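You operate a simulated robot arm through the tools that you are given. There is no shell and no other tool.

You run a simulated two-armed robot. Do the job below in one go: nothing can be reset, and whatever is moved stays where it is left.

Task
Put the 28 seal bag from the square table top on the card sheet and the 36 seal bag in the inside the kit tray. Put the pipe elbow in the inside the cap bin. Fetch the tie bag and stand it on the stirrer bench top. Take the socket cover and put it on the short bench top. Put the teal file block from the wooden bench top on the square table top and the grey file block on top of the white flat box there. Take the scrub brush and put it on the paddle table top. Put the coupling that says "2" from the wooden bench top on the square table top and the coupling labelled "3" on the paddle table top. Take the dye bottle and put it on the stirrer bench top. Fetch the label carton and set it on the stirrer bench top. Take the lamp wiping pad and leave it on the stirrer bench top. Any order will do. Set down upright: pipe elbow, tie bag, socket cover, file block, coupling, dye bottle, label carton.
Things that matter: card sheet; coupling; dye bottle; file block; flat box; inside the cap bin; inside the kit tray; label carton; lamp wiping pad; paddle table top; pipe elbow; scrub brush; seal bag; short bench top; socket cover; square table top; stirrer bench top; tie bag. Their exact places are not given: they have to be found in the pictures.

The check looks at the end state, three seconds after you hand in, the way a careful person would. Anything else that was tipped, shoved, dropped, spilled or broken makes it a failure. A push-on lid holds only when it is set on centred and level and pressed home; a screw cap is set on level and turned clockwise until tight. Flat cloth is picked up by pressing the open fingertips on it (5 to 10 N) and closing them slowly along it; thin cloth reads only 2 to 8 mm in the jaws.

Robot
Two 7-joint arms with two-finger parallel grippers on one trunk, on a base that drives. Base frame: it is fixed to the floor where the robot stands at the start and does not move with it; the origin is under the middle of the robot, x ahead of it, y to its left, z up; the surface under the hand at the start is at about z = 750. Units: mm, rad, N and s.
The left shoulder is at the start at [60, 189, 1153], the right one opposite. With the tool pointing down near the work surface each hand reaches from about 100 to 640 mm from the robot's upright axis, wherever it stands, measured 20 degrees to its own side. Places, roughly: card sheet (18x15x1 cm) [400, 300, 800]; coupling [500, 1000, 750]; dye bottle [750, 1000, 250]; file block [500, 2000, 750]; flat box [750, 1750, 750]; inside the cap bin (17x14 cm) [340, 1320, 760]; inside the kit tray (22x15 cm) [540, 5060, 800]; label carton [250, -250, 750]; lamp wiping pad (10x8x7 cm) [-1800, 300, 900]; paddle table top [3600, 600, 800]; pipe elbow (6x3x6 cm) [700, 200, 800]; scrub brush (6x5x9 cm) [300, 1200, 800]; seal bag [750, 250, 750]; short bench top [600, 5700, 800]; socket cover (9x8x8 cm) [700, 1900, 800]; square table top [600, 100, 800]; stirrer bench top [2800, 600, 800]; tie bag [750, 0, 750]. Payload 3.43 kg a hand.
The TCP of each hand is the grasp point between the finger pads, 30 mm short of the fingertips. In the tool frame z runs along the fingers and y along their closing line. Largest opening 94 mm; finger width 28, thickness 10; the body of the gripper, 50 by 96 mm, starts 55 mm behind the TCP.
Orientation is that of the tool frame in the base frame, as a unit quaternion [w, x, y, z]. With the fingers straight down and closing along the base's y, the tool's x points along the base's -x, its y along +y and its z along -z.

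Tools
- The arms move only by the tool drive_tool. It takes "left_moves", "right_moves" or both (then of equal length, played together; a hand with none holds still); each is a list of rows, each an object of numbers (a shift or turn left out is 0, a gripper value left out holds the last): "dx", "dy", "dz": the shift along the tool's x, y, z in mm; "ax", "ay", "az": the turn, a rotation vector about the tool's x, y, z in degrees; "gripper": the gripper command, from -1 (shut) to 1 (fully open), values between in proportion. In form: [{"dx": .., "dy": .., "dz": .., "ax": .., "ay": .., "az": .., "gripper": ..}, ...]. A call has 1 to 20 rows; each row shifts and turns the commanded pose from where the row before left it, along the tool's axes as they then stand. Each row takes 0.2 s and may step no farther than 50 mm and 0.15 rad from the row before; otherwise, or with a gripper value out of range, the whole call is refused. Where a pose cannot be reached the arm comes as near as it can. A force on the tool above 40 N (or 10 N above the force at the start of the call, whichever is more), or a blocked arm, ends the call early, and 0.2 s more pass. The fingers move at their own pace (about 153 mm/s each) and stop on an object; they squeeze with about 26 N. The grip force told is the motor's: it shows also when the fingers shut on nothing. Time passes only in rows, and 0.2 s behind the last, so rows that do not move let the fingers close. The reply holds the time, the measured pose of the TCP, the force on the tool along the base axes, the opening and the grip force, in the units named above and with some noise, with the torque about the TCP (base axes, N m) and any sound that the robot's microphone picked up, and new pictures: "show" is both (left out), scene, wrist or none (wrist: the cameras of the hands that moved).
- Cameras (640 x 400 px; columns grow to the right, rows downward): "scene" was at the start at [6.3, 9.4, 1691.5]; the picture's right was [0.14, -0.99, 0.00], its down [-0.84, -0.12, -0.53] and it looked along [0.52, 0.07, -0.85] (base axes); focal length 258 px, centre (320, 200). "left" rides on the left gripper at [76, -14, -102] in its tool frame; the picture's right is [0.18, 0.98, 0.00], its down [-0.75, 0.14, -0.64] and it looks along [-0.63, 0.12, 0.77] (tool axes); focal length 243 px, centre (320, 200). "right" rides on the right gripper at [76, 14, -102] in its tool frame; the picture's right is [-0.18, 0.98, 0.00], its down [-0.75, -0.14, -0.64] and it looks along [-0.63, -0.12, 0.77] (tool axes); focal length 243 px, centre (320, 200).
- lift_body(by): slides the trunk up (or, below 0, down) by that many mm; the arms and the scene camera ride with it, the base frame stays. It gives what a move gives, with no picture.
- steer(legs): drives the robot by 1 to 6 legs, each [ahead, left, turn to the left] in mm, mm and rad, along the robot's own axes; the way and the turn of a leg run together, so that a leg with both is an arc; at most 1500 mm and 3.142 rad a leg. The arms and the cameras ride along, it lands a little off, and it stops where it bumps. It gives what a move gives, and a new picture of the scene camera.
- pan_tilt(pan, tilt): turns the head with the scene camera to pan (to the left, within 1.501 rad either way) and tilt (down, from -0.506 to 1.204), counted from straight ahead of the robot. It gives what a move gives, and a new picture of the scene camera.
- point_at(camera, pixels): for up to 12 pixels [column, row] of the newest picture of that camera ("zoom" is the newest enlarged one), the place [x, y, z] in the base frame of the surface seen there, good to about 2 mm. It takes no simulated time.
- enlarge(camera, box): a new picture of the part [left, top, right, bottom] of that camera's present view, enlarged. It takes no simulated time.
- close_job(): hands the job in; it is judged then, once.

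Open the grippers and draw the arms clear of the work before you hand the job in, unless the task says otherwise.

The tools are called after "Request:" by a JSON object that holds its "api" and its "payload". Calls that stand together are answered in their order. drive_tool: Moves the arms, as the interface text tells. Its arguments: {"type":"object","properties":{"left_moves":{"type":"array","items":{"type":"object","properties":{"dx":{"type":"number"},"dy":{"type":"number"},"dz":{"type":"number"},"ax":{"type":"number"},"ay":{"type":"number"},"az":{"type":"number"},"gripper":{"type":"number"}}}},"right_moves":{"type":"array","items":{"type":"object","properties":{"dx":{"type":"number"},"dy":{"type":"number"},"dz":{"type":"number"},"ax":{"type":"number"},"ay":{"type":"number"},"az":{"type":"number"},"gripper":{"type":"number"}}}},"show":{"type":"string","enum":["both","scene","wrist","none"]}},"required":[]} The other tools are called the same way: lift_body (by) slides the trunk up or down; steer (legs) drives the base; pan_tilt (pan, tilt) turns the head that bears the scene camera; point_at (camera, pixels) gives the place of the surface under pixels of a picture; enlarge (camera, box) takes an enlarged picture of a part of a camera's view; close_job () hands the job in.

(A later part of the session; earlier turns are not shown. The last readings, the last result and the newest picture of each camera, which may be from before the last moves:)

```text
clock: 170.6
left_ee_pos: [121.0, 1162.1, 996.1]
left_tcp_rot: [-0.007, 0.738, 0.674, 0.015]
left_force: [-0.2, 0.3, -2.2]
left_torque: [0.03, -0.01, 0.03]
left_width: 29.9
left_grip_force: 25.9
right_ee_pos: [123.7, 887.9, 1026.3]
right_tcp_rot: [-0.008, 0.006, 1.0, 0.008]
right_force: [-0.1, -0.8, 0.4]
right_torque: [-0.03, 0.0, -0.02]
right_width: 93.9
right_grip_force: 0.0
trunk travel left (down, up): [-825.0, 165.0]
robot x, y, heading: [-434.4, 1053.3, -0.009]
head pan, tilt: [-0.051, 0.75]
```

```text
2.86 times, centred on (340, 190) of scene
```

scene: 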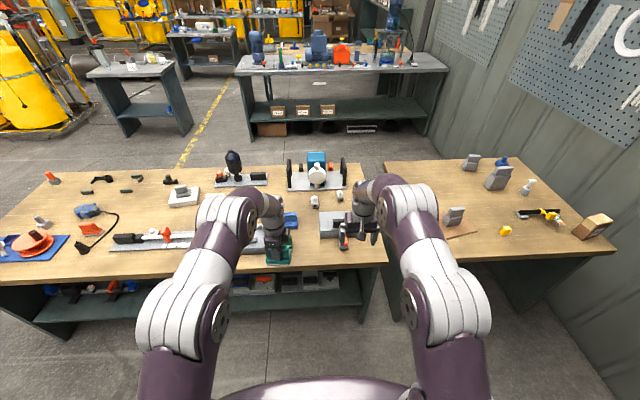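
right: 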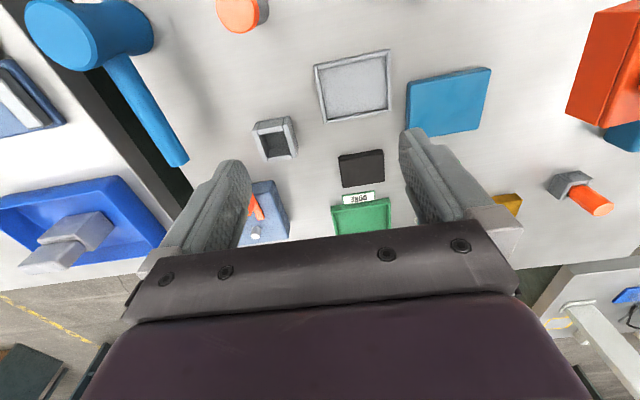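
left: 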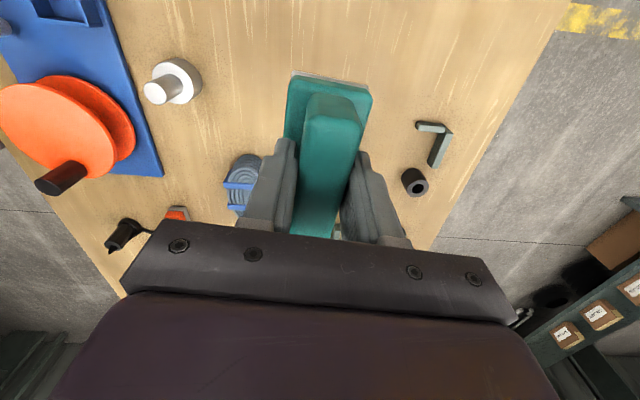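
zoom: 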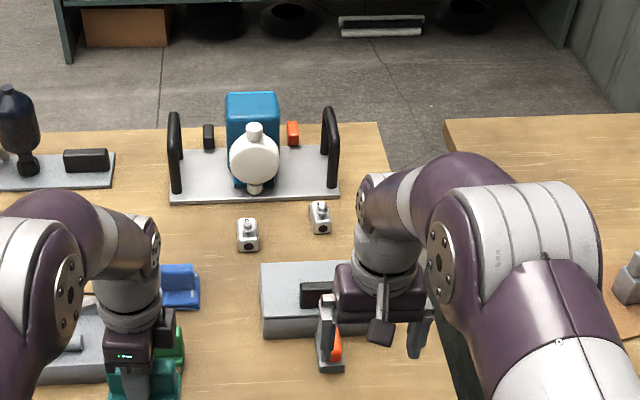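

Two couplings show at zoom (248,235) and (320,217); I drive in 330 mm to see all numbers.

Request:
{"api": "steer", "payload": {"legs": [[330, 40, 0.008]]}}

Request:
{"api": "pan_tilt", "payload": {"pan": -0.15, "tilt": 0.95}}

Request:
{"api": "drive_tool", "payload": {"right_moves": [{}], "show": "wrist"}}

```text
clock: 172.8
left_ee_pos: [450.5, 1204.9, 995.2]
left_tcp_rot: [-0.007, 0.736, 0.677, 0.014]
left_force: [1.0, 0.1, -2.2]
left_torque: [0.05, 0.0, 0.01]
left_width: 30.2
left_grip_force: 25.8
right_ee_pos: [455.1, 931.0, 1025.8]
right_tcp_rot: [-0.008, 0.003, 1.0, 0.008]
right_force: [0.6, -0.2, -0.1]
right_torque: [-0.01, -0.01, 0.0]
right_width: 93.6
right_grip_force: 0.0
trunk travel left (down, up): [-825.0, 165.0]
robot x, y, heading: [-101.4, 1089.4, -0.002]
head pan, tilt: [-0.051, 0.75]
```

scene: 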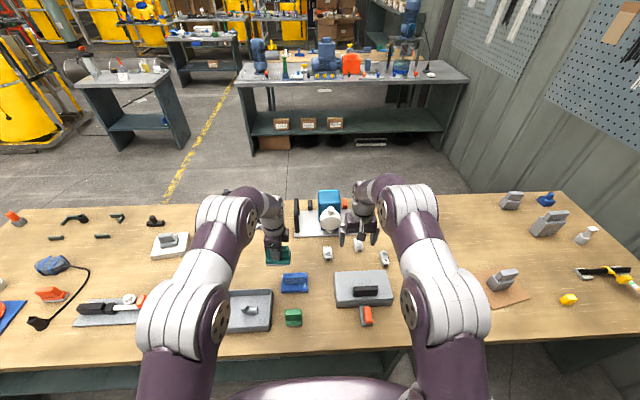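

```text
clock: 173.6
left_ee_pos: [450.0, 1204.9, 994.9]
left_tcp_rot: [-0.007, 0.736, 0.677, 0.015]
left_force: [0.1, 0.1, -2.0]
left_torque: [0.01, 0.0, 0.01]
left_width: 30.1
left_grip_force: 26.2
right_ee_pos: [455.0, 932.0, 1026.8]
right_tcp_rot: [-0.008, 0.003, 1.0, 0.008]
right_force: [-0.4, 0.8, 0.9]
right_torque: [0.02, -0.02, 0.02]
right_width: 94.1
right_grip_force: 0.0
trunk travel left (down, up): [-825.0, 165.0]
robot x, y, heading: [-107.0, 1090.2, -0.001]
head pan, tilt: [-0.15, 0.949]
```

scene: 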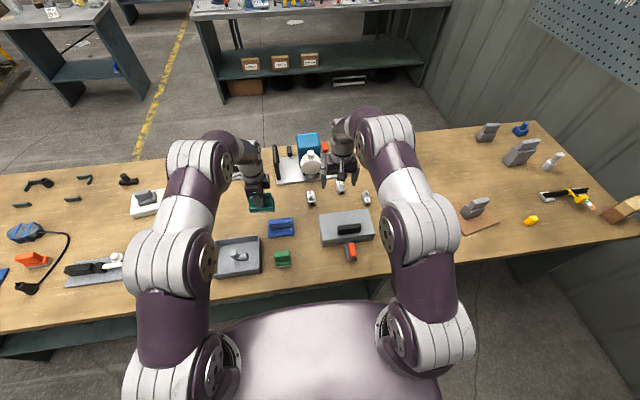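

```text
clock: 174.0
left_ee_pos: [449.5, 1204.9, 996.2]
left_tcp_rot: [-0.006, 0.736, 0.677, 0.016]
left_force: [-0.5, -0.3, -2.3]
left_torque: [-0.03, 0.0, 0.02]
left_width: 30.2
left_grip_force: 25.4
right_ee_pos: [456.7, 932.2, 1026.2]
right_tcp_rot: [-0.008, 0.003, 1.0, 0.008]
right_force: [0.6, 0.6, 0.1]
right_torque: [-0.04, 0.0, -0.04]
right_width: 94.0
right_grip_force: 0.0
trunk travel left (down, up): [-825.0, 165.0]
robot x, y, heading: [-101.2, 1090.7, -0.002]
head pan, tilt: [-0.15, 0.949]
```

right: 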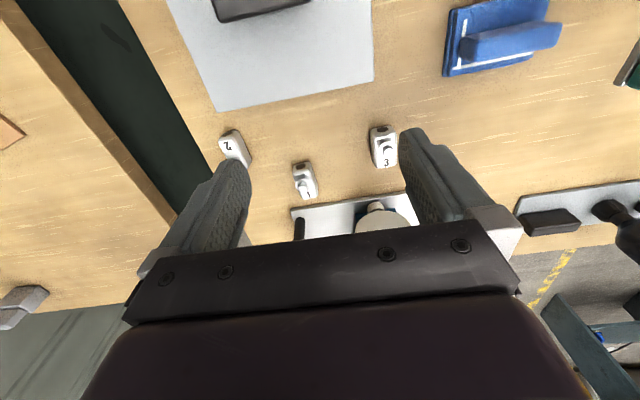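

Numbers show in the right view: (228,145), (305,190), (385,155). I enlarge to read them.

Request:
{"api": "enlarge", "payload": {"camera": "right", "box": [200, 110, 340, 210]}}

Request:
{"api": "enlarge", "payload": {"camera": "right", "box": [350, 110, 430, 180]}}

Request:
{"api": "enlarge", "payload": {"camera": "scene", "box": [295, 170, 385, 220]}}

```text
4.00 times, centred on (270, 160) of right
```

zoom: 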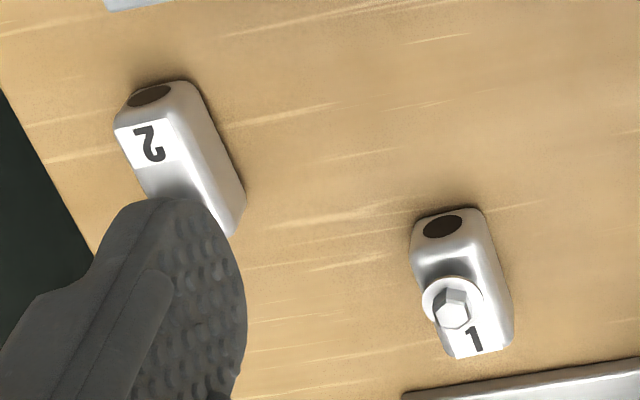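

```text
5.71 times, centred on (390, 145) of right
```

zoom: 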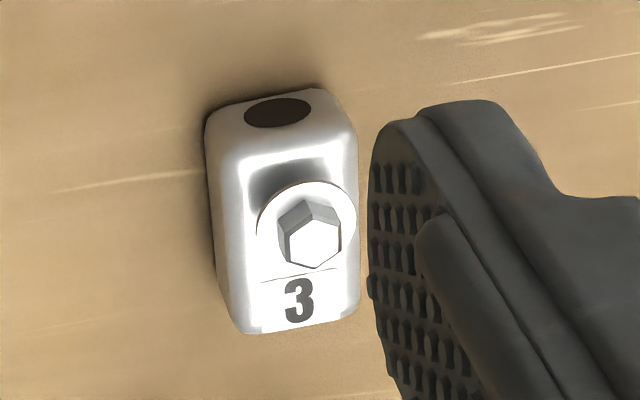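

```text
7.11 times, centred on (340, 195) of scene
```

zoom: 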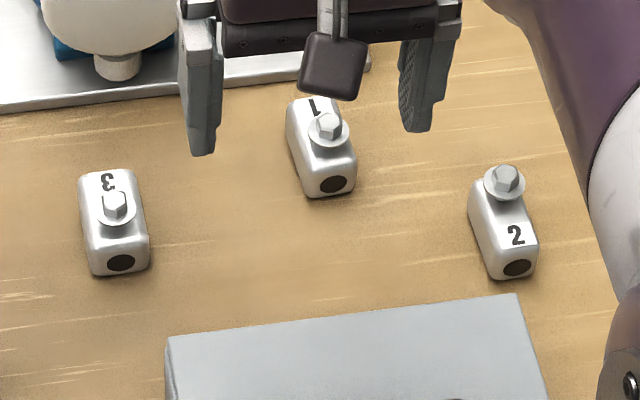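

Coupling 2 is the right one (zoom (503,220)), coupling 3 the left one. I sample points on them.

Request:
{"api": "point_at", "payload": {"camera": "zoom", "pixels": [[506, 176], [515, 237], [475, 190], [532, 245], [490, 275], [533, 275], [516, 268], [502, 215], [115, 203], [120, 262], [85, 175], [145, 235]]}}

```text
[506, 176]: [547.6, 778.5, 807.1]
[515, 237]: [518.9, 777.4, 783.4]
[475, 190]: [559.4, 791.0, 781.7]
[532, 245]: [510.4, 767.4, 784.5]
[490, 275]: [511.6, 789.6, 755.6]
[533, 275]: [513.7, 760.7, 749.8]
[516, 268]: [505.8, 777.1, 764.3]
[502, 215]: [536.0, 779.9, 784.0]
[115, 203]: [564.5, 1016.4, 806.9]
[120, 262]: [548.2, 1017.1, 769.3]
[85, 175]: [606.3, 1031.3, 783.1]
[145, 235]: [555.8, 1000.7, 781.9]
```

Coupling 2: centre ≈[534,779], width ≈27 along y, body top 784, bolt top ~808. I shift the base 120 ahead and 60 right.

Request:
{"api": "steer", "payload": {"legs": [[120, -60, 0]]}}

Request:
{"api": "drive_tool", "payload": {"right_moves": [{"dx": 10, "dy": -24}, {"dx": 10, "dy": -24}, {"dx": 10, "dy": -23, "dz": 20}, {"dx": 10, "dy": -22, "dz": 30}, {"dz": 30}], "show": "both"}}

```text
clock: 175.3
left_ee_pos: [568.1, 1145.4, 996.2]
left_tcp_rot: [-0.006, 0.736, 0.676, 0.015]
left_force: [-0.2, 0.9, -2.2]
left_torque: [0.03, -0.02, 0.0]
left_width: 30.1
left_grip_force: 26.3
right_ee_pos: [573.8, 872.3, 1027.5]
right_tcp_rot: [-0.007, 0.003, 1.0, 0.007]
right_force: [1.0, 0.1, 0.2]
right_torque: [0.02, 0.0, -0.03]
right_width: 93.8
right_grip_force: 0.1
trunk travel left (down, up): [-825.0, 165.0]
robot x, y, heading: [13.7, 1030.3, -0.002]
head pan, tilt: [-0.15, 0.949]
```

scene: 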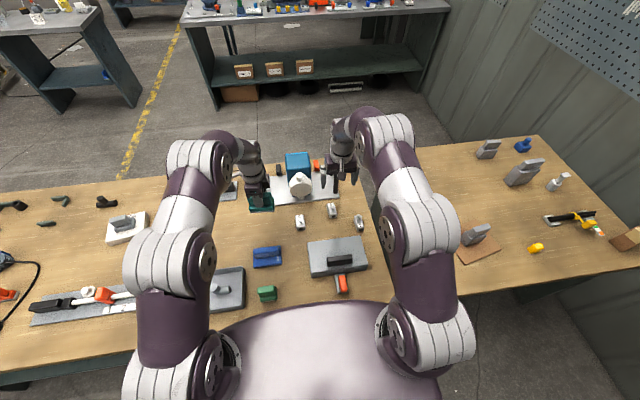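

```text
clock: 176.5
left_ee_pos: [569.7, 1143.3, 995.0]
left_tcp_rot: [-0.007, 0.737, 0.676, 0.015]
left_force: [-0.4, 0.6, -1.7]
left_torque: [0.03, -0.01, 0.04]
left_width: 30.5
left_grip_force: 26.2
right_ee_pos: [533.6, 780.3, 944.4]
right_tcp_rot: [-0.009, 0.003, 1.0, 0.008]
right_force: [0.0, -0.5, 0.6]
right_torque: [0.02, 0.0, -0.01]
right_width: 94.0
right_grip_force: 0.0
trunk travel left (down, up): [-825.0, 165.0]
robot x, y, heading: [12.1, 1027.3, -0.003]
head pan, tilt: [-0.15, 0.949]
```

scene: 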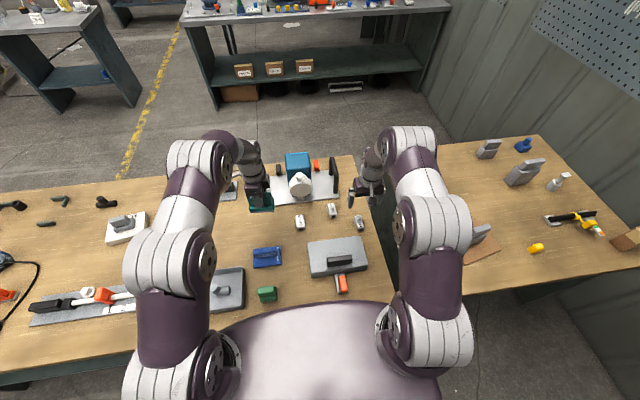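
right: 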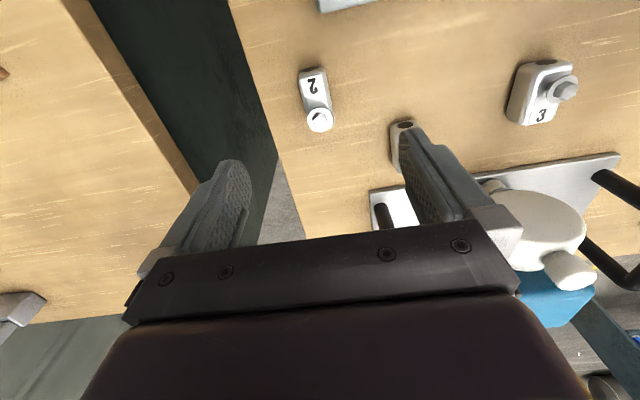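

I check coupling positions in the right view before descending.

Request:
{"api": "point_at", "payload": {"camera": "right", "pixels": [[313, 85], [302, 75], [326, 72], [330, 100], [305, 105], [320, 118], [393, 150], [402, 130], [390, 130]]}}

```text
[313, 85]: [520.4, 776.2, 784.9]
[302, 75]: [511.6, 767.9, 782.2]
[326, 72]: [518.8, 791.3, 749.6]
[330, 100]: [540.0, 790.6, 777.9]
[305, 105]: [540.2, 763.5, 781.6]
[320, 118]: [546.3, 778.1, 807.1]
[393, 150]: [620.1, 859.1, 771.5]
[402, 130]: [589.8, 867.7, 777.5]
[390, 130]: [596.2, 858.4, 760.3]
```

Coupling 1 is well aside. I descend onto coupling 2 with small corrections and close.

Request:
{"api": "drive_tool", "payload": {"right_moves": [{"dx": -4, "dy": -5.8, "dz": 30}, {"dz": 40}, {"dz": 40}, {"dz": 35}, {"dz": 13}, {"gripper": -1}, {"gripper": -1}, {"gripper": -1}, {"gripper": -1}], "show": "wrist"}}

```text
clock: 178.5
left_ee_pos: [569.3, 1144.4, 997.5]
left_tcp_rot: [-0.007, 0.736, 0.676, 0.015]
left_force: [-0.1, 0.8, -2.6]
left_torque: [0.03, -0.02, -0.02]
left_width: 30.2
left_grip_force: 26.0
right_ee_pos: [534.8, 776.4, 789.4]
right_tcp_rot: [-0.007, 0.002, 1.0, 0.008]
right_force: [2.7, -1.1, 8.6]
right_torque: [-0.25, -0.12, 0.15]
right_width: 29.9
right_grip_force: 26.7
trunk travel left (down, up): [-825.0, 165.0]
robot x, y, heading: [17.4, 1027.9, -0.001]
head pan, tilt: [-0.15, 0.949]
```

right: 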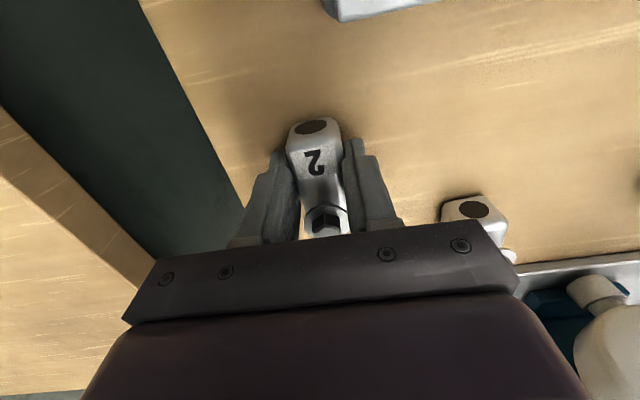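

Coupling 2 is gripped. I lift it.

Request:
{"api": "drive_tool", "payload": {"right_moves": [{"dz": -15}, {"dz": -30}, {"dz": -40}, {"dz": -40}, {"dz": -40}, {"dz": -40}], "show": "wrist"}}

```text
clock: 179.9
left_ee_pos: [568.9, 1144.2, 995.4]
left_tcp_rot: [-0.007, 0.736, 0.676, 0.016]
left_force: [-0.1, 0.5, -3.2]
left_torque: [0.0, -0.01, -0.01]
left_width: 30.3
left_grip_force: 26.0
right_ee_pos: [535.4, 772.3, 992.0]
right_tcp_rot: [-0.009, 0.003, 1.0, 0.008]
right_force: [0.5, -0.5, -3.9]
right_torque: [-0.01, 0.0, -0.02]
right_width: 29.6
right_grip_force: 26.3
trunk travel left (down, up): [-825.0, 165.0]
robot x, y, heading: [16.2, 1028.9, -0.005]
head pan, tilt: [-0.15, 0.949]
```

right: 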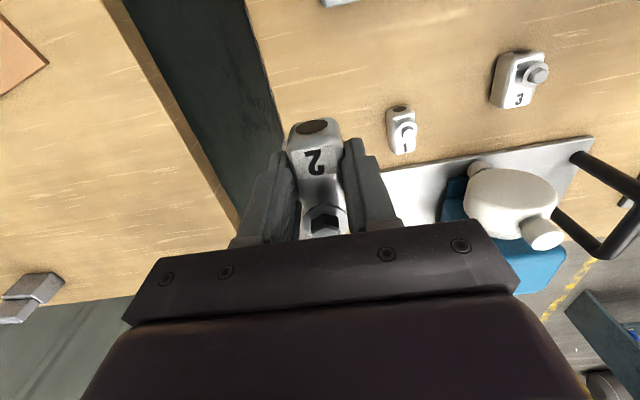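

Both are held. I drive back out, slide right to the square table, and come in.

Request:
{"api": "steer", "payload": {"legs": [[-430, 0, 0.003], [0, -750, 0]]}}

Request:
{"api": "pan_tilt", "payload": {"pan": -0.1, "tilt": 0.85}}

```text
clock: 186.2
left_ee_pos: [132.1, 388.0, 996.0]
left_tcp_rot: [-0.006, 0.739, 0.674, 0.015]
left_force: [0.0, 0.6, -2.5]
left_torque: [-0.02, -0.01, -0.04]
left_width: 30.5
left_grip_force: 26.1
right_ee_pos: [98.9, 17.2, 992.6]
right_tcp_rot: [-0.009, 0.005, 1.0, 0.007]
right_force: [-0.5, 0.9, -3.5]
right_torque: [0.01, 0.0, -0.02]
right_width: 29.8
right_grip_force: 25.6
trunk travel left (down, up): [-825.0, 165.0]
robot x, y, heading: [-424.4, 276.5, -0.007]
head pan, tilt: [-0.15, 0.949]
```

scene: 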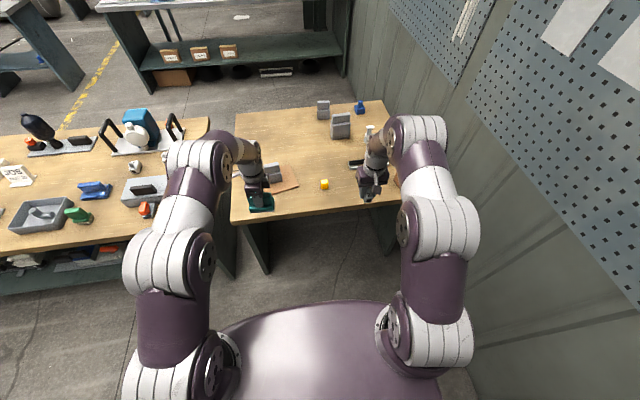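

```text
clock: 186.9
left_ee_pos: [131.5, 387.1, 995.0]
left_tcp_rot: [-0.009, 0.739, 0.674, 0.015]
left_force: [-0.4, -0.1, -2.4]
left_torque: [0.03, -0.03, -0.01]
left_width: 30.4
left_grip_force: 25.5
right_ee_pos: [97.5, 17.1, 992.3]
right_tcp_rot: [-0.009, 0.005, 1.0, 0.008]
right_force: [0.2, -0.8, -3.6]
right_torque: [0.0, 0.01, -0.01]
right_width: 29.4
right_grip_force: 25.8
trunk travel left (down, up): [-825.0, 165.0]
robot x, y, heading: [-422.9, 278.0, -0.012]
head pan, tilt: [-0.099, 0.85]
```

scene: 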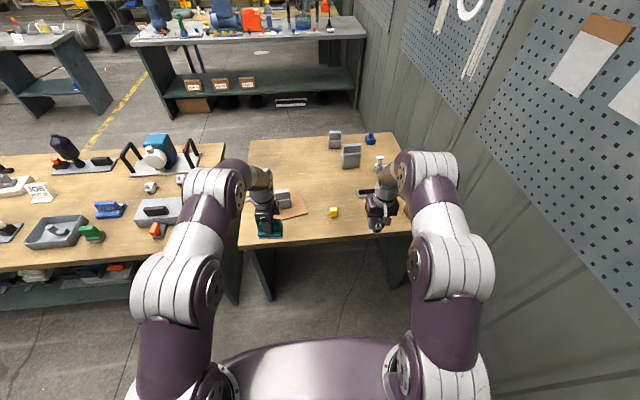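

I drive in 470 mm and slightly right; carried items clear the bags in height.

Request:
{"api": "steer", "payload": {"legs": [[470, -30, 0.01]]}}

Request:
{"api": "drive_tool", "payload": {"right_moves": [{"dx": 15, "dy": 35}, {"dx": 15, "dy": 35}, {"dx": 15, "dy": 35}, {"dx": 10, "dy": 35}], "show": "both"}}

```text
clock: 189.7
left_ee_pos: [600.0, 362.1, 994.3]
left_tcp_rot: [-0.007, 0.735, 0.678, 0.015]
left_force: [0.3, 0.2, -3.2]
left_torque: [-0.01, 0.03, 0.01]
left_width: 30.2
left_grip_force: 26.4
right_ee_pos: [570.5, -9.6, 993.5]
right_tcp_rot: [-0.009, 0.001, 1.0, 0.008]
right_force: [0.4, 0.3, -2.9]
right_torque: [0.01, 0.02, 0.02]
right_width: 29.7
right_grip_force: 26.1
trunk travel left (down, up): [-825.0, 165.0]
robot x, y, heading: [44.3, 246.4, 0.006]
head pan, tilt: [-0.099, 0.85]
```

scene: 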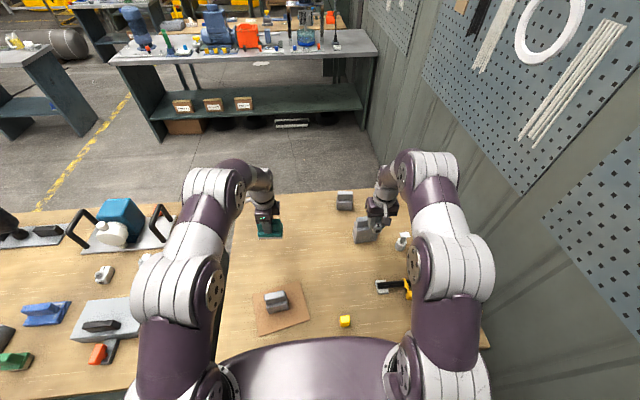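

```text
clock: 190.7
left_ee_pos: [599.3, 363.6, 996.2]
left_tcp_rot: [-0.007, 0.734, 0.679, 0.015]
left_force: [-0.3, 0.0, -2.4]
left_torque: [0.01, 0.01, 0.02]
left_width: 30.3
left_grip_force: 25.9
right_ee_pos: [513.8, 132.5, 994.5]
right_tcp_rot: [-0.009, -0.001, 1.0, 0.007]
right_force: [0.9, 0.2, -1.8]
right_torque: [0.0, 0.03, -0.02]
right_width: 29.8
right_grip_force: 26.2
trunk travel left (down, up): [-825.0, 165.0]
robot x, y, heading: [46.0, 243.3, -0.002]
head pan, tilt: [-0.099, 0.85]
```

scene: 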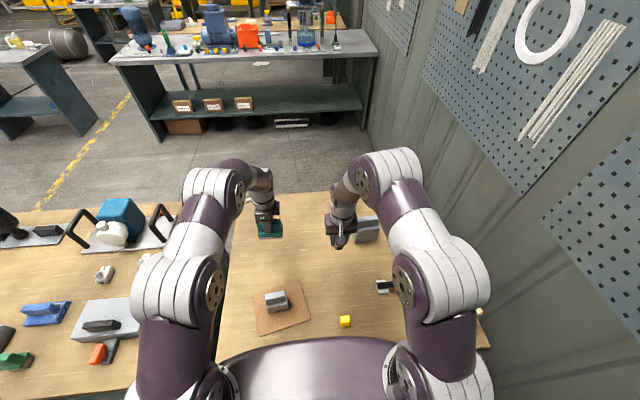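
right: 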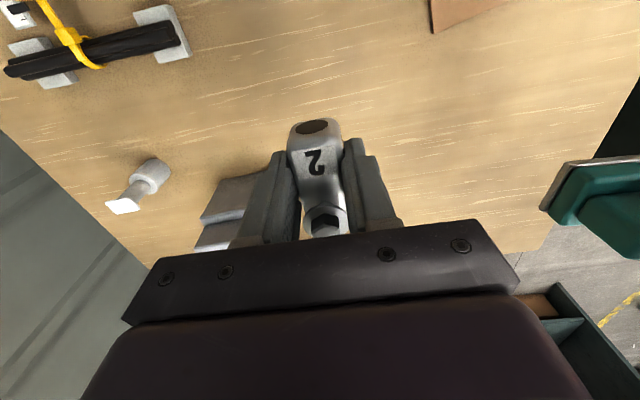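

Both spots are clear. I lower both together: teal block to TCP z≈816 and coupling to ≈791.

Request:
{"api": "drive_tool", "payload": {"left_moves": [{"dz": 40}, {"dz": 40}, {"dz": 40}, {"dz": 35}, {"dz": 12}, {"dz": 6}, {"dz": 4}], "right_moves": [{"dz": 40}, {"dz": 45}, {"dz": 45}, {"dz": 45}, {"dz": 15}, {"dz": 8}, {"dz": 4}], "show": "wrist"}}

```text
clock: 192.3
left_ee_pos: [602.7, 367.6, 817.4]
left_tcp_rot: [-0.008, 0.735, 0.678, 0.014]
left_force: [0.0, 0.6, -2.8]
left_torque: [0.02, -0.04, 0.01]
left_width: 30.4
left_grip_force: 26.1
right_ee_pos: [512.0, 135.3, 793.4]
right_tcp_rot: [-0.008, -0.001, 1.0, 0.008]
right_force: [0.3, 0.8, -2.9]
right_torque: [0.0, 0.04, 0.04]
right_width: 29.9
right_grip_force: 26.2
trunk travel left (down, up): [-825.0, 165.0]
robot x, y, heading: [50.7, 244.7, 0.0]
head pan, tilt: [-0.099, 0.85]
```

right: 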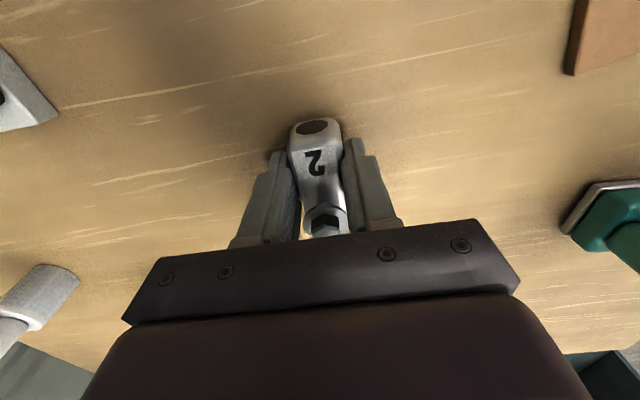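
left: 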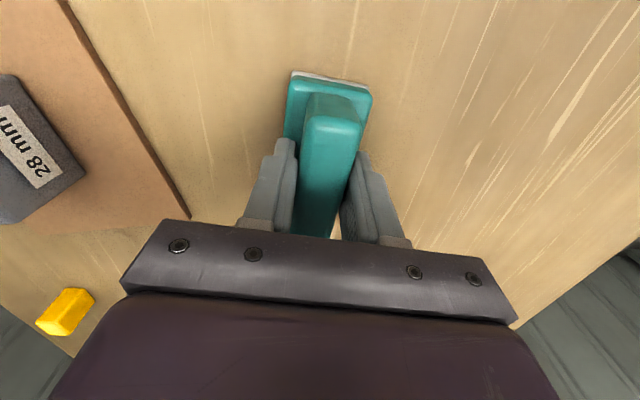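

The bag on the card reads "28 mm" – confirmed. I lower the last millimetres step by step.

Request:
{"api": "drive_tool", "payload": {"left_moves": [{"dz": 1.5}, {"dz": 1}, {}], "right_moves": [{"dz": 2}, {"dz": 1.5}, {"dz": 1}], "show": "none"}}

```text
clock: 193.1
left_ee_pos: [601.8, 368.4, 816.4]
left_tcp_rot: [-0.006, 0.735, 0.678, 0.015]
left_force: [-0.5, 0.6, -2.9]
left_torque: [0.0, -0.01, 0.01]
left_width: 30.4
left_grip_force: 25.7
right_ee_pos: [511.3, 133.7, 788.7]
right_tcp_rot: [-0.007, 0.001, 1.0, 0.008]
right_force: [-1.0, 0.2, 1.4]
right_torque: [-0.11, -0.12, 0.0]
right_width: 29.8
right_grip_force: 26.1
trunk travel left (down, up): [-825.0, 165.0]
robot x, y, heading: [45.3, 244.7, 0.001]
head pan, tilt: [-0.099, 0.85]
```

The coupling touches (force up by ~4 N); the teal still hangs. I lower the left 2–3 mm more.

Request:
{"api": "drive_tool", "payload": {"left_moves": [{"dz": 1.5}, {"dz": 1}, {}], "right_moves": [{}, {}, {}], "show": "none"}}

```text
clock: 193.9
left_ee_pos: [601.7, 367.9, 816.1]
left_tcp_rot: [-0.006, 0.735, 0.678, 0.016]
left_force: [0.7, 1.9, 11.5]
left_torque: [0.04, 0.26, 0.01]
left_width: 30.2
left_grip_force: 26.6
right_ee_pos: [510.6, 134.9, 789.3]
right_tcp_rot: [-0.009, 0.001, 1.0, 0.008]
right_force: [0.6, 0.3, -2.2]
right_torque: [0.0, 0.0, -0.03]
right_width: 29.5
right_grip_force: 26.5
trunk travel left (down, up): [-825.0, 165.0]
robot x, y, heading: [45.6, 245.3, 0.002]
head pan, tilt: [-0.099, 0.85]
```

Left is in contact. One more mm on the right, then both open and rise.

Request:
{"api": "drive_tool", "payload": {"left_moves": [{}, {"gripper": 0.2}, {"gripper": 0.2}, {"dz": -20}, {"dz": -40}, {"dz": -40}, {"dz": -40}, {"dz": -40}], "right_moves": [{"dz": 1.2}, {"gripper": 0.1}, {"gripper": 0.1}, {"dz": -20}, {"dz": -40}, {"dz": -40}, {"dz": -40}, {"dz": -40}], "show": "both"}}

```text
clock: 195.7
left_ee_pos: [596.9, 360.0, 993.8]
left_tcp_rot: [-0.007, 0.734, 0.678, 0.015]
left_force: [0.1, -0.2, -0.3]
left_torque: [-0.02, 0.01, 0.01]
left_width: 56.2
left_grip_force: 0.1
right_ee_pos: [512.6, 129.9, 968.7]
right_tcp_rot: [-0.007, 0.0, 1.0, 0.008]
right_force: [-0.6, 0.6, 1.2]
right_torque: [0.0, 0.0, 0.02]
right_width: 51.7
right_grip_force: 0.1
trunk travel left (down, up): [-825.0, 165.0]
robot x, y, heading: [46.3, 246.7, 0.004]
head pan, tilt: [-0.099, 0.85]
```

scene: 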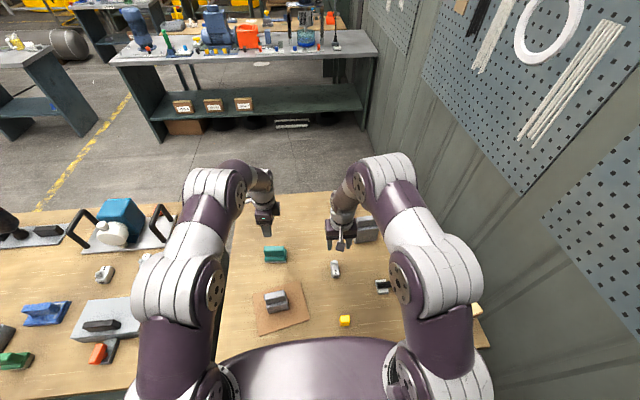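
right: 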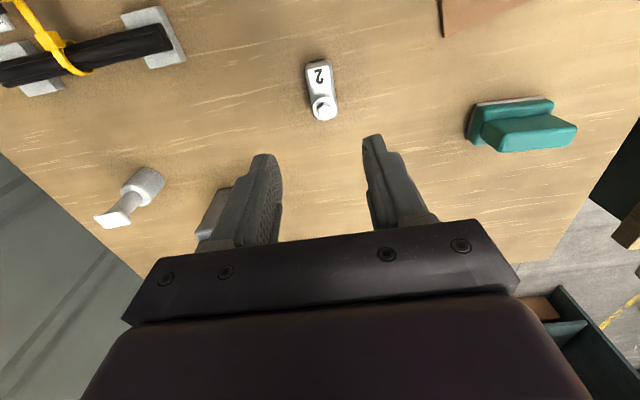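
left: 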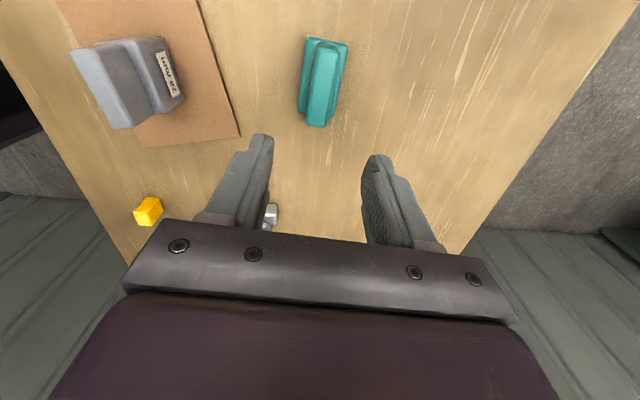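

Both placed. Next come the tie bag and the label carton. I zoom in on both.

Request:
{"api": "pan_tilt", "payload": {"pan": -0.5, "tilt": 1.0}}

Request:
{"api": "enlarge", "payload": {"camera": "scene", "box": [230, 120, 330, 200]}}

```text
clock: 196.5
left_ee_pos: [599.3, 362.4, 995.1]
left_tcp_rot: [-0.007, 0.735, 0.678, 0.015]
left_force: [0.0, -0.6, -0.5]
left_torque: [0.03, -0.01, -0.03]
left_width: 56.1
left_grip_force: 0.1
right_ee_pos: [514.7, 130.9, 967.6]
right_tcp_rot: [-0.009, 0.0, 1.0, 0.009]
right_force: [-0.3, -0.4, 0.3]
right_torque: [-0.01, 0.0, -0.01]
right_width: 51.6
right_grip_force: 0.0
trunk travel left (down, up): [-825.0, 165.0]
robot x, y, heading: [45.5, 244.1, 0.002]
head pan, tilt: [-0.499, 1.0]
```

scene: 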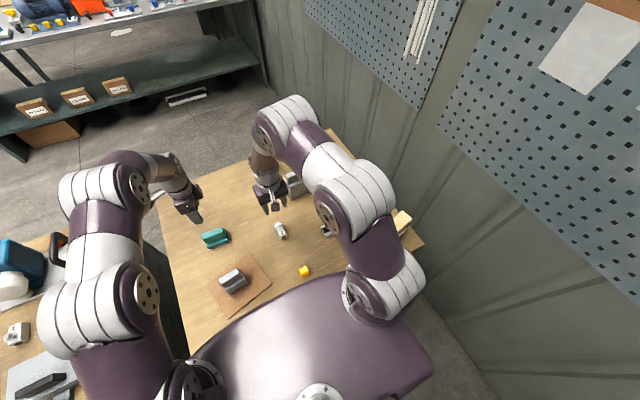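

```text
5.00 times, centred on (280, 160) of scene
```

zoom: 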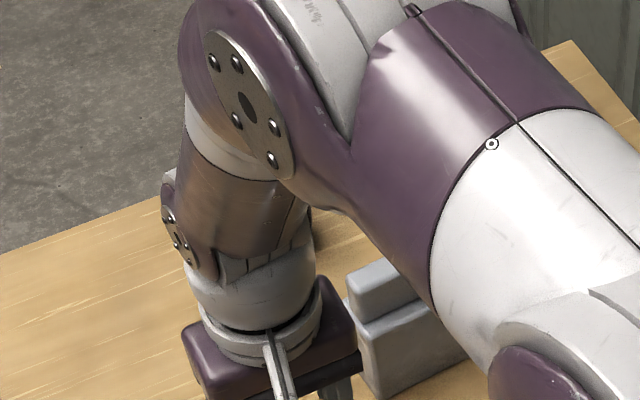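

I back out to x≈-200 and slide right to y≈-30 to see and reach the carton.

Request:
{"api": "steer", "payload": {"legs": [[-250, 0, 0], [0, -270, 0]]}}

Request:
{"api": "pan_tilt", "payload": {"pan": -0.2, "tilt": 0.95}}

Request:
{"api": "enlarge", "payload": {"camera": "scene", "box": [250, 130, 410, 270]}}

```text
clock: 199.9
left_ee_pos: [349.6, 94.7, 992.3]
left_tcp_rot: [-0.008, 0.735, 0.678, 0.015]
left_force: [0.4, -0.2, 0.0]
left_torque: [-0.02, 0.01, 0.02]
left_width: 56.5
left_grip_force: 0.1
right_ee_pos: [263.9, -136.2, 968.2]
right_tcp_rot: [-0.008, 0.001, 1.0, 0.008]
right_force: [0.2, -0.6, 0.0]
right_torque: [0.0, -0.02, 0.0]
right_width: 51.9
right_grip_force: 0.1
trunk travel left (down, up): [-825.0, 165.0]
robot x, y, heading: [-204.1, -26.2, 0.003]
head pan, tilt: [-0.499, 1.0]
```

scene: 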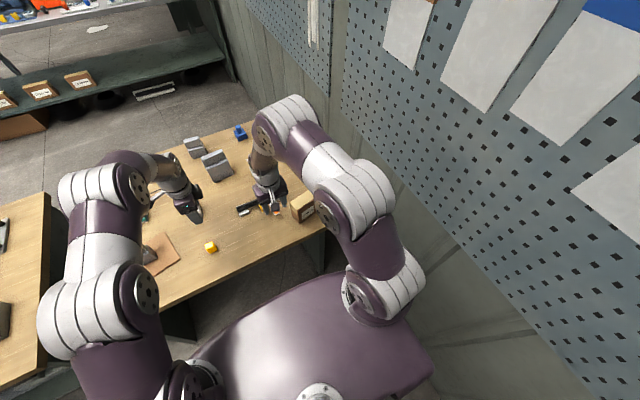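

```text
clock: 200.7
left_ee_pos: [350.0, 93.6, 992.2]
left_tcp_rot: [-0.007, 0.735, 0.678, 0.016]
left_force: [-0.9, -0.5, -0.8]
left_torque: [-0.01, 0.01, 0.04]
left_width: 56.2
left_grip_force: 0.0
right_ee_pos: [264.5, -137.8, 967.4]
right_tcp_rot: [-0.009, 0.001, 1.0, 0.008]
right_force: [-0.4, 0.5, 0.3]
right_torque: [0.01, 0.02, 0.01]
right_width: 51.7
right_grip_force: 0.1
trunk travel left (down, up): [-825.0, 165.0]
robot x, y, heading: [-203.9, -20.9, -0.0]
head pan, tilt: [-0.201, 0.949]
```

scene: 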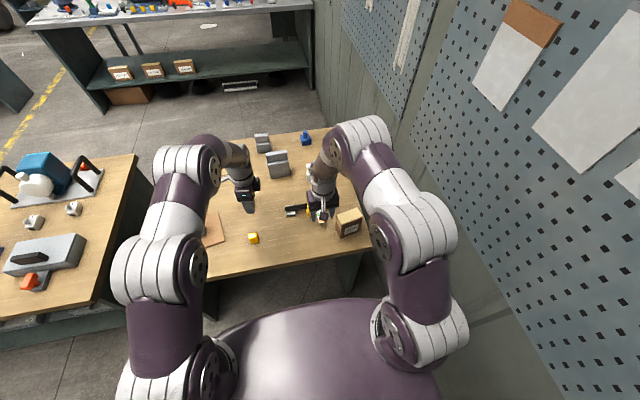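

```text
2.86 times, centred on (330, 200) of scene
```

zoom: 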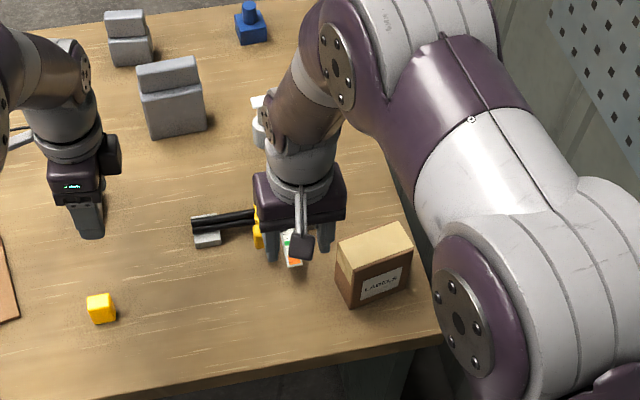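

Carton and tie bag are seen; I sample points on both.

Request:
{"api": "point_at", "payload": {"camera": "zoom", "pixels": [[338, 242], [400, 224], [412, 248], [352, 272], [352, 303], [410, 278], [140, 68], [195, 60], [142, 95], [200, 88], [205, 128], [150, 135]]}}

```text
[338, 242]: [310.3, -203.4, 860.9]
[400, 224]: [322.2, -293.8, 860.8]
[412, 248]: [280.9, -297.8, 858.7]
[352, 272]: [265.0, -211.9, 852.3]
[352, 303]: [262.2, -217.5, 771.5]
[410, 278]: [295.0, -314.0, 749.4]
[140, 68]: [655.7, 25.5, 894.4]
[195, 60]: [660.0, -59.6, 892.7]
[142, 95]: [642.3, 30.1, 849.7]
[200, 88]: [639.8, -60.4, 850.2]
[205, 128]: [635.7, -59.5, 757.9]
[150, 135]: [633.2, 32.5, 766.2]
```

Carton: 45 mm thick along x, 92 along y, top 861, centre ≈[294,-251], yaw +7.5°. Tie bag upper block: ≈88 wide, thin along x. I turn the right hand 82.5° to close along x and bring it over the carton.

Request:
{"api": "drive_tool", "payload": {"right_moves": [{"az": 8.25, "gripper": 1}, {"az": 8.25}, {"az": 8.25}, {"az": 8.25}, {"az": 8.25}, {"az": 8.25}, {"az": 8.25}, {"az": 8.25}, {"az": 8.25}, {"az": 8.25}], "show": "both"}}

```text
clock: 202.9
left_ee_pos: [350.1, 94.3, 992.7]
left_tcp_rot: [-0.007, 0.735, 0.678, 0.016]
left_force: [0.4, -0.7, -0.2]
left_torque: [0.02, 0.01, 0.0]
left_width: 56.3
left_grip_force: 0.0
right_ee_pos: [263.8, -137.5, 968.0]
right_tcp_rot: [-0.01, 0.662, 0.75, 0.001]
right_force: [-0.3, 0.6, 0.1]
right_torque: [0.01, 0.01, 0.01]
right_width: 93.9
right_grip_force: 0.0
trunk travel left (down, up): [-825.0, 165.0]
robot x, y, heading: [-205.1, -20.1, -0.001]
head pan, tilt: [-0.201, 0.949]
```

scene: 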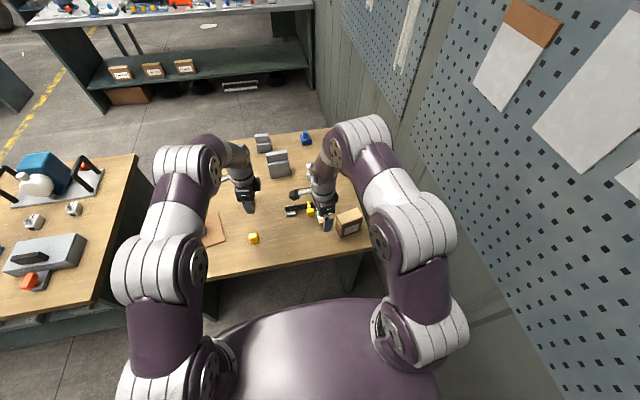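
right: 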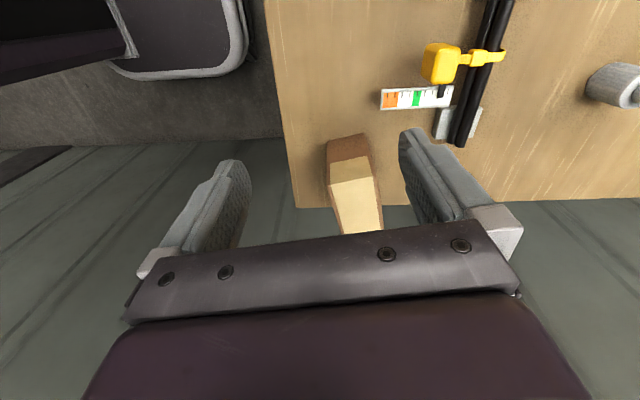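

I move over the carton.

Request:
{"api": "drive_tool", "payload": {"right_moves": [{"dx": -38.4, "dy": 5}, {"dx": -38.4, "dy": 5}, {"dx": -38.4, "dy": 5}], "show": "wrist"}}

```text
clock: 203.7
left_ee_pos: [349.4, 93.6, 992.7]
left_tcp_rot: [-0.007, 0.735, 0.678, 0.017]
left_force: [0.4, 0.2, -0.1]
left_torque: [0.0, 0.05, -0.01]
left_width: 56.2
left_grip_force: 0.1
right_ee_pos: [293.8, -250.4, 964.0]
right_tcp_rot: [-0.012, 0.66, 0.751, 0.0]
right_force: [-0.6, 0.8, 0.3]
right_torque: [0.02, 0.04, -0.01]
right_width: 94.0
right_grip_force: 0.1
trunk travel left (down, up): [-825.0, 165.0]
robot x, y, heading: [-203.9, -22.5, 0.002]
head pan, tilt: [-0.201, 0.949]
```

right: 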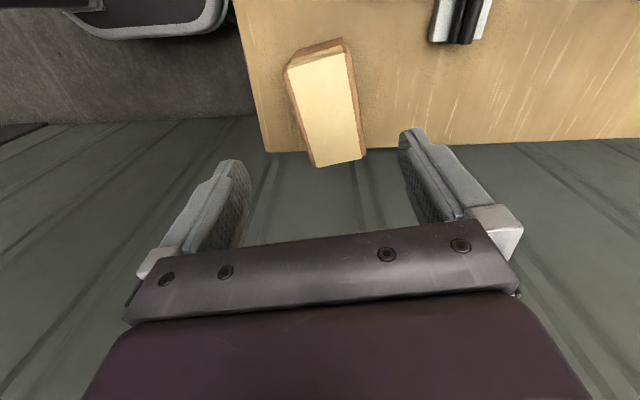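

I check the carton's top corners in this view.

Request:
{"api": "point_at", "payload": {"camera": "right", "pixels": [[292, 70], [342, 55], [316, 163], [361, 156], [327, 110], [300, 120], [352, 110]]}}

```text
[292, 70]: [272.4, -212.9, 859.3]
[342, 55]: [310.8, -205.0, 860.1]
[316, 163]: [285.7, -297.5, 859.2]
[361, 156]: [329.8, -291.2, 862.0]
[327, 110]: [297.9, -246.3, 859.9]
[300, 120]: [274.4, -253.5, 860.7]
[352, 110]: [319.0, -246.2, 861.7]
```

Carton centre [299,-252], yaw ≈10°. I align and descend to z≈818, then grip.

Request:
{"api": "drive_tool", "payload": {"right_moves": [{"dx": -4.8, "dy": 6.5, "az": -2.5, "dz": 16}, {"dz": 40}, {"dz": 40}, {"dz": 35}, {"dz": 15}, {"gripper": -1}, {"gripper": -1}, {"gripper": -1}, {"gripper": -1}], "show": "wrist"}}

```text
clock: 205.7
left_ee_pos: [349.1, 93.5, 992.9]
left_tcp_rot: [-0.006, 0.735, 0.678, 0.014]
left_force: [0.4, -0.1, -0.1]
left_torque: [0.02, 0.0, -0.04]
left_width: 56.4
left_grip_force: 0.0
right_ee_pos: [298.2, -251.6, 818.1]
right_tcp_rot: [-0.012, 0.643, 0.766, 0.001]
right_force: [1.3, 0.1, 0.5]
right_torque: [0.0, -0.15, 0.03]
right_width: 59.2
right_grip_force: 26.1
trunk travel left (down, up): [-825.0, 165.0]
robot x, y, heading: [-205.8, -22.3, 0.005]
head pan, tilt: [-0.201, 0.949]
```

right: 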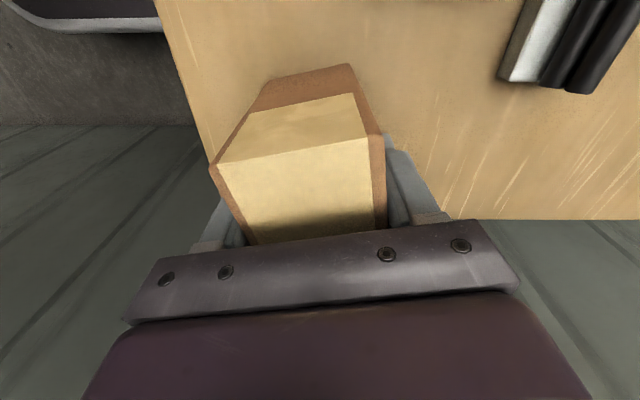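

Gripped. I lift the carton to about z≈1015.

Request:
{"api": "drive_tool", "payload": {"right_moves": [{"dz": -15}, {"dz": -35}, {"dz": -40}, {"dz": -40}, {"dz": -40}, {"dz": -30}], "show": "both"}}

```text
clock: 207.1
left_ee_pos: [348.2, 94.0, 993.2]
left_tcp_rot: [-0.007, 0.735, 0.678, 0.015]
left_force: [-0.2, -0.6, -0.2]
left_torque: [0.02, -0.02, 0.01]
left_width: 56.5
left_grip_force: 0.0
right_ee_pos: [301.0, -253.1, 1019.4]
right_tcp_rot: [-0.012, 0.643, 0.765, 0.0]
right_force: [-0.7, -0.3, -1.5]
right_torque: [-0.01, -0.01, -0.01]
right_width: 59.5
right_grip_force: 25.4
trunk travel left (down, up): [-825.0, 165.0]
robot x, y, heading: [-204.7, -22.2, 0.002]
head pan, tilt: [-0.201, 0.949]
```

scene: 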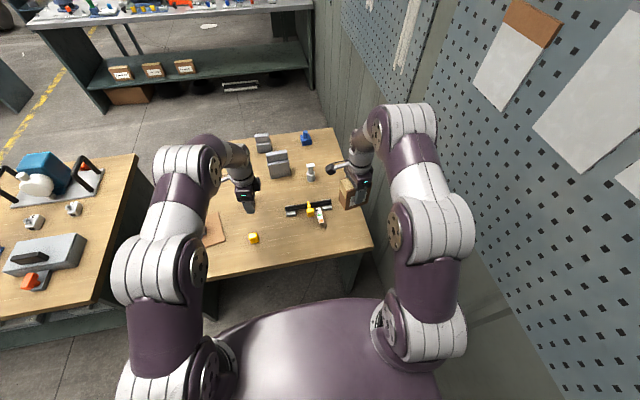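
right: 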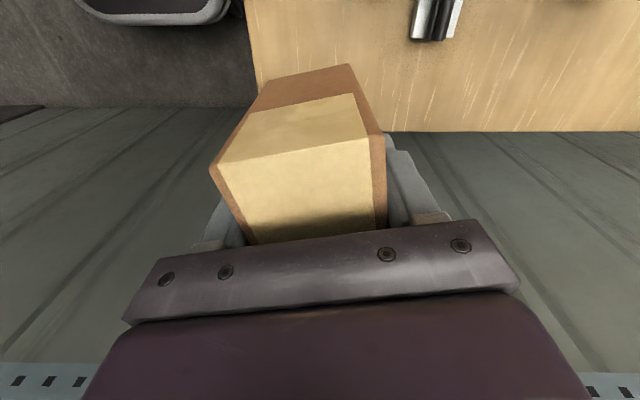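

The carton is held. I drive ahead 345 mm to take the tie bag with the left hand.

Request:
{"api": "steer", "payload": {"legs": [[345, 0, 0]]}}

Request:
{"api": "drive_tool", "payload": {"left_moves": [{"dx": -30, "dy": -10, "gripper": 1}, {"dx": -30, "dy": -10}, {"dx": -30, "dy": -10}, {"dx": -15, "dy": 0, "az": -7.7}], "show": "both"}}

```text
clock: 209.3
left_ee_pos: [700.9, 93.4, 992.8]
left_tcp_rot: [-0.008, 0.736, 0.677, 0.015]
left_force: [0.0, 0.0, 0.4]
left_torque: [0.0, 0.02, 0.04]
left_width: 56.3
left_grip_force: 0.1
right_ee_pos: [652.4, -253.1, 1019.4]
right_tcp_rot: [-0.013, 0.643, 0.766, 0.0]
right_force: [-0.2, -0.2, -2.4]
right_torque: [0.01, -0.01, -0.01]
right_width: 59.3
right_grip_force: 26.2
trunk travel left (down, up): [-825.0, 165.0]
robot x, y, heading: [144.3, -19.7, -0.001]
head pan, tilt: [-0.201, 0.949]
```

scene: 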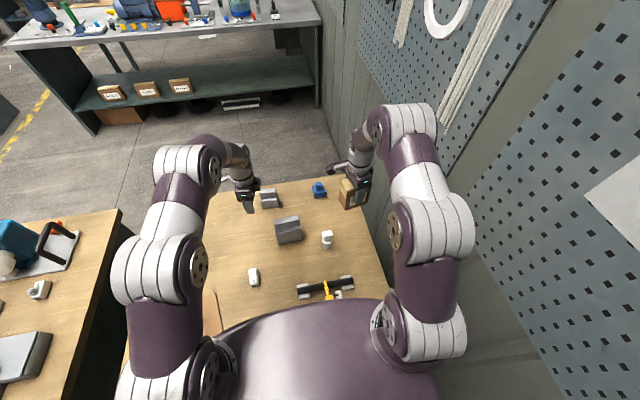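

```text
clock: 210.3
left_ee_pos: [661.7, -9.0, 989.8]
left_tcp_rot: [-0.006, 0.688, 0.726, 0.016]
left_force: [0.2, 0.7, 0.3]
left_torque: [0.0, 0.03, 0.01]
left_width: 94.2
left_grip_force: 0.0
right_ee_pos: [652.0, -253.1, 1020.0]
right_tcp_rot: [-0.012, 0.643, 0.766, 0.001]
right_force: [-0.4, -0.3, -1.1]
right_torque: [0.01, 0.02, 0.03]
right_width: 59.3
right_grip_force: 25.3
trunk travel left (down, up): [-825.0, 165.0]
robot x, y, heading: [147.8, -22.4, 0.005]
head pan, tilt: [-0.201, 0.949]
```

scene: 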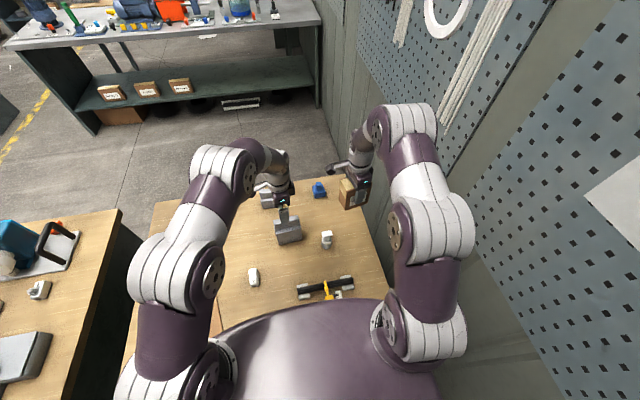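
left: 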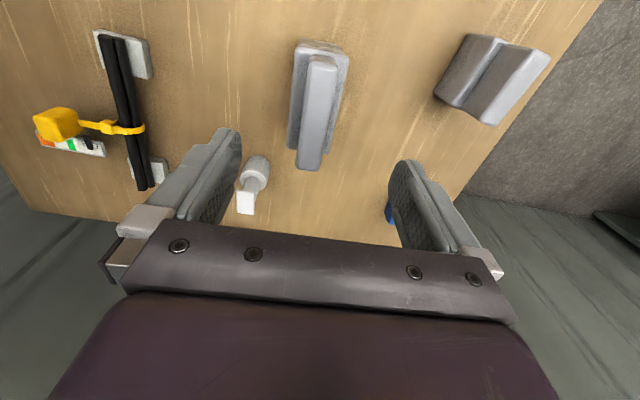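

The tie bag shows at (317,110) in the left view; I sample its upper block.

Request:
{"api": "point_at", "payload": {"camera": "left", "pixels": [[310, 65], [337, 68], [297, 160], [322, 165], [310, 120], [330, 120], [300, 120], [322, 110], [345, 62], [291, 140]]}}

```text
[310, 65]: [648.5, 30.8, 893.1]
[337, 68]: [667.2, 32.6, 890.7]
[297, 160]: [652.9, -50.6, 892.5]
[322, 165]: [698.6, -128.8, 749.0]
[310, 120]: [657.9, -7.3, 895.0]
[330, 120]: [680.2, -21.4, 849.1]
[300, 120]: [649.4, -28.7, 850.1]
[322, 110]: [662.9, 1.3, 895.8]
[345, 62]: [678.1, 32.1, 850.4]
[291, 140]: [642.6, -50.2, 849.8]
```

Upper block centre ≈[659,-11], ~22 thick, top 894. I descend to TCP z≈885 and grip.

Request:
{"api": "drive_tool", "payload": {"left_moves": [{"dx": -6, "dy": -4, "dz": 30}, {"dz": 40}, {"dz": 25}, {"dz": 9}, {"gripper": -1}, {"gripper": -1}, {"gripper": -1}, {"gripper": -1}], "show": "wrist"}}

```text
clock: 212.1
left_ee_pos: [660.4, -11.8, 883.7]
left_tcp_rot: [-0.006, 0.69, 0.724, 0.015]
left_force: [0.3, -0.6, -0.5]
left_torque: [-0.01, 0.08, 0.01]
left_width: 28.0
left_grip_force: 25.6
right_ee_pos: [653.6, -254.7, 1019.8]
right_tcp_rot: [-0.012, 0.644, 0.765, 0.001]
right_force: [0.1, -0.1, -3.0]
right_torque: [0.04, 0.02, -0.02]
right_width: 59.1
right_grip_force: 25.9
trunk travel left (down, up): [-825.0, 165.0]
robot x, y, heading: [147.2, -20.0, 0.006]
head pan, tilt: [-0.201, 0.949]
```

left: 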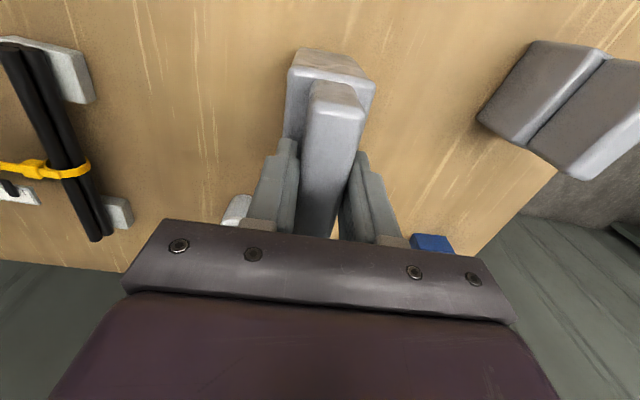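

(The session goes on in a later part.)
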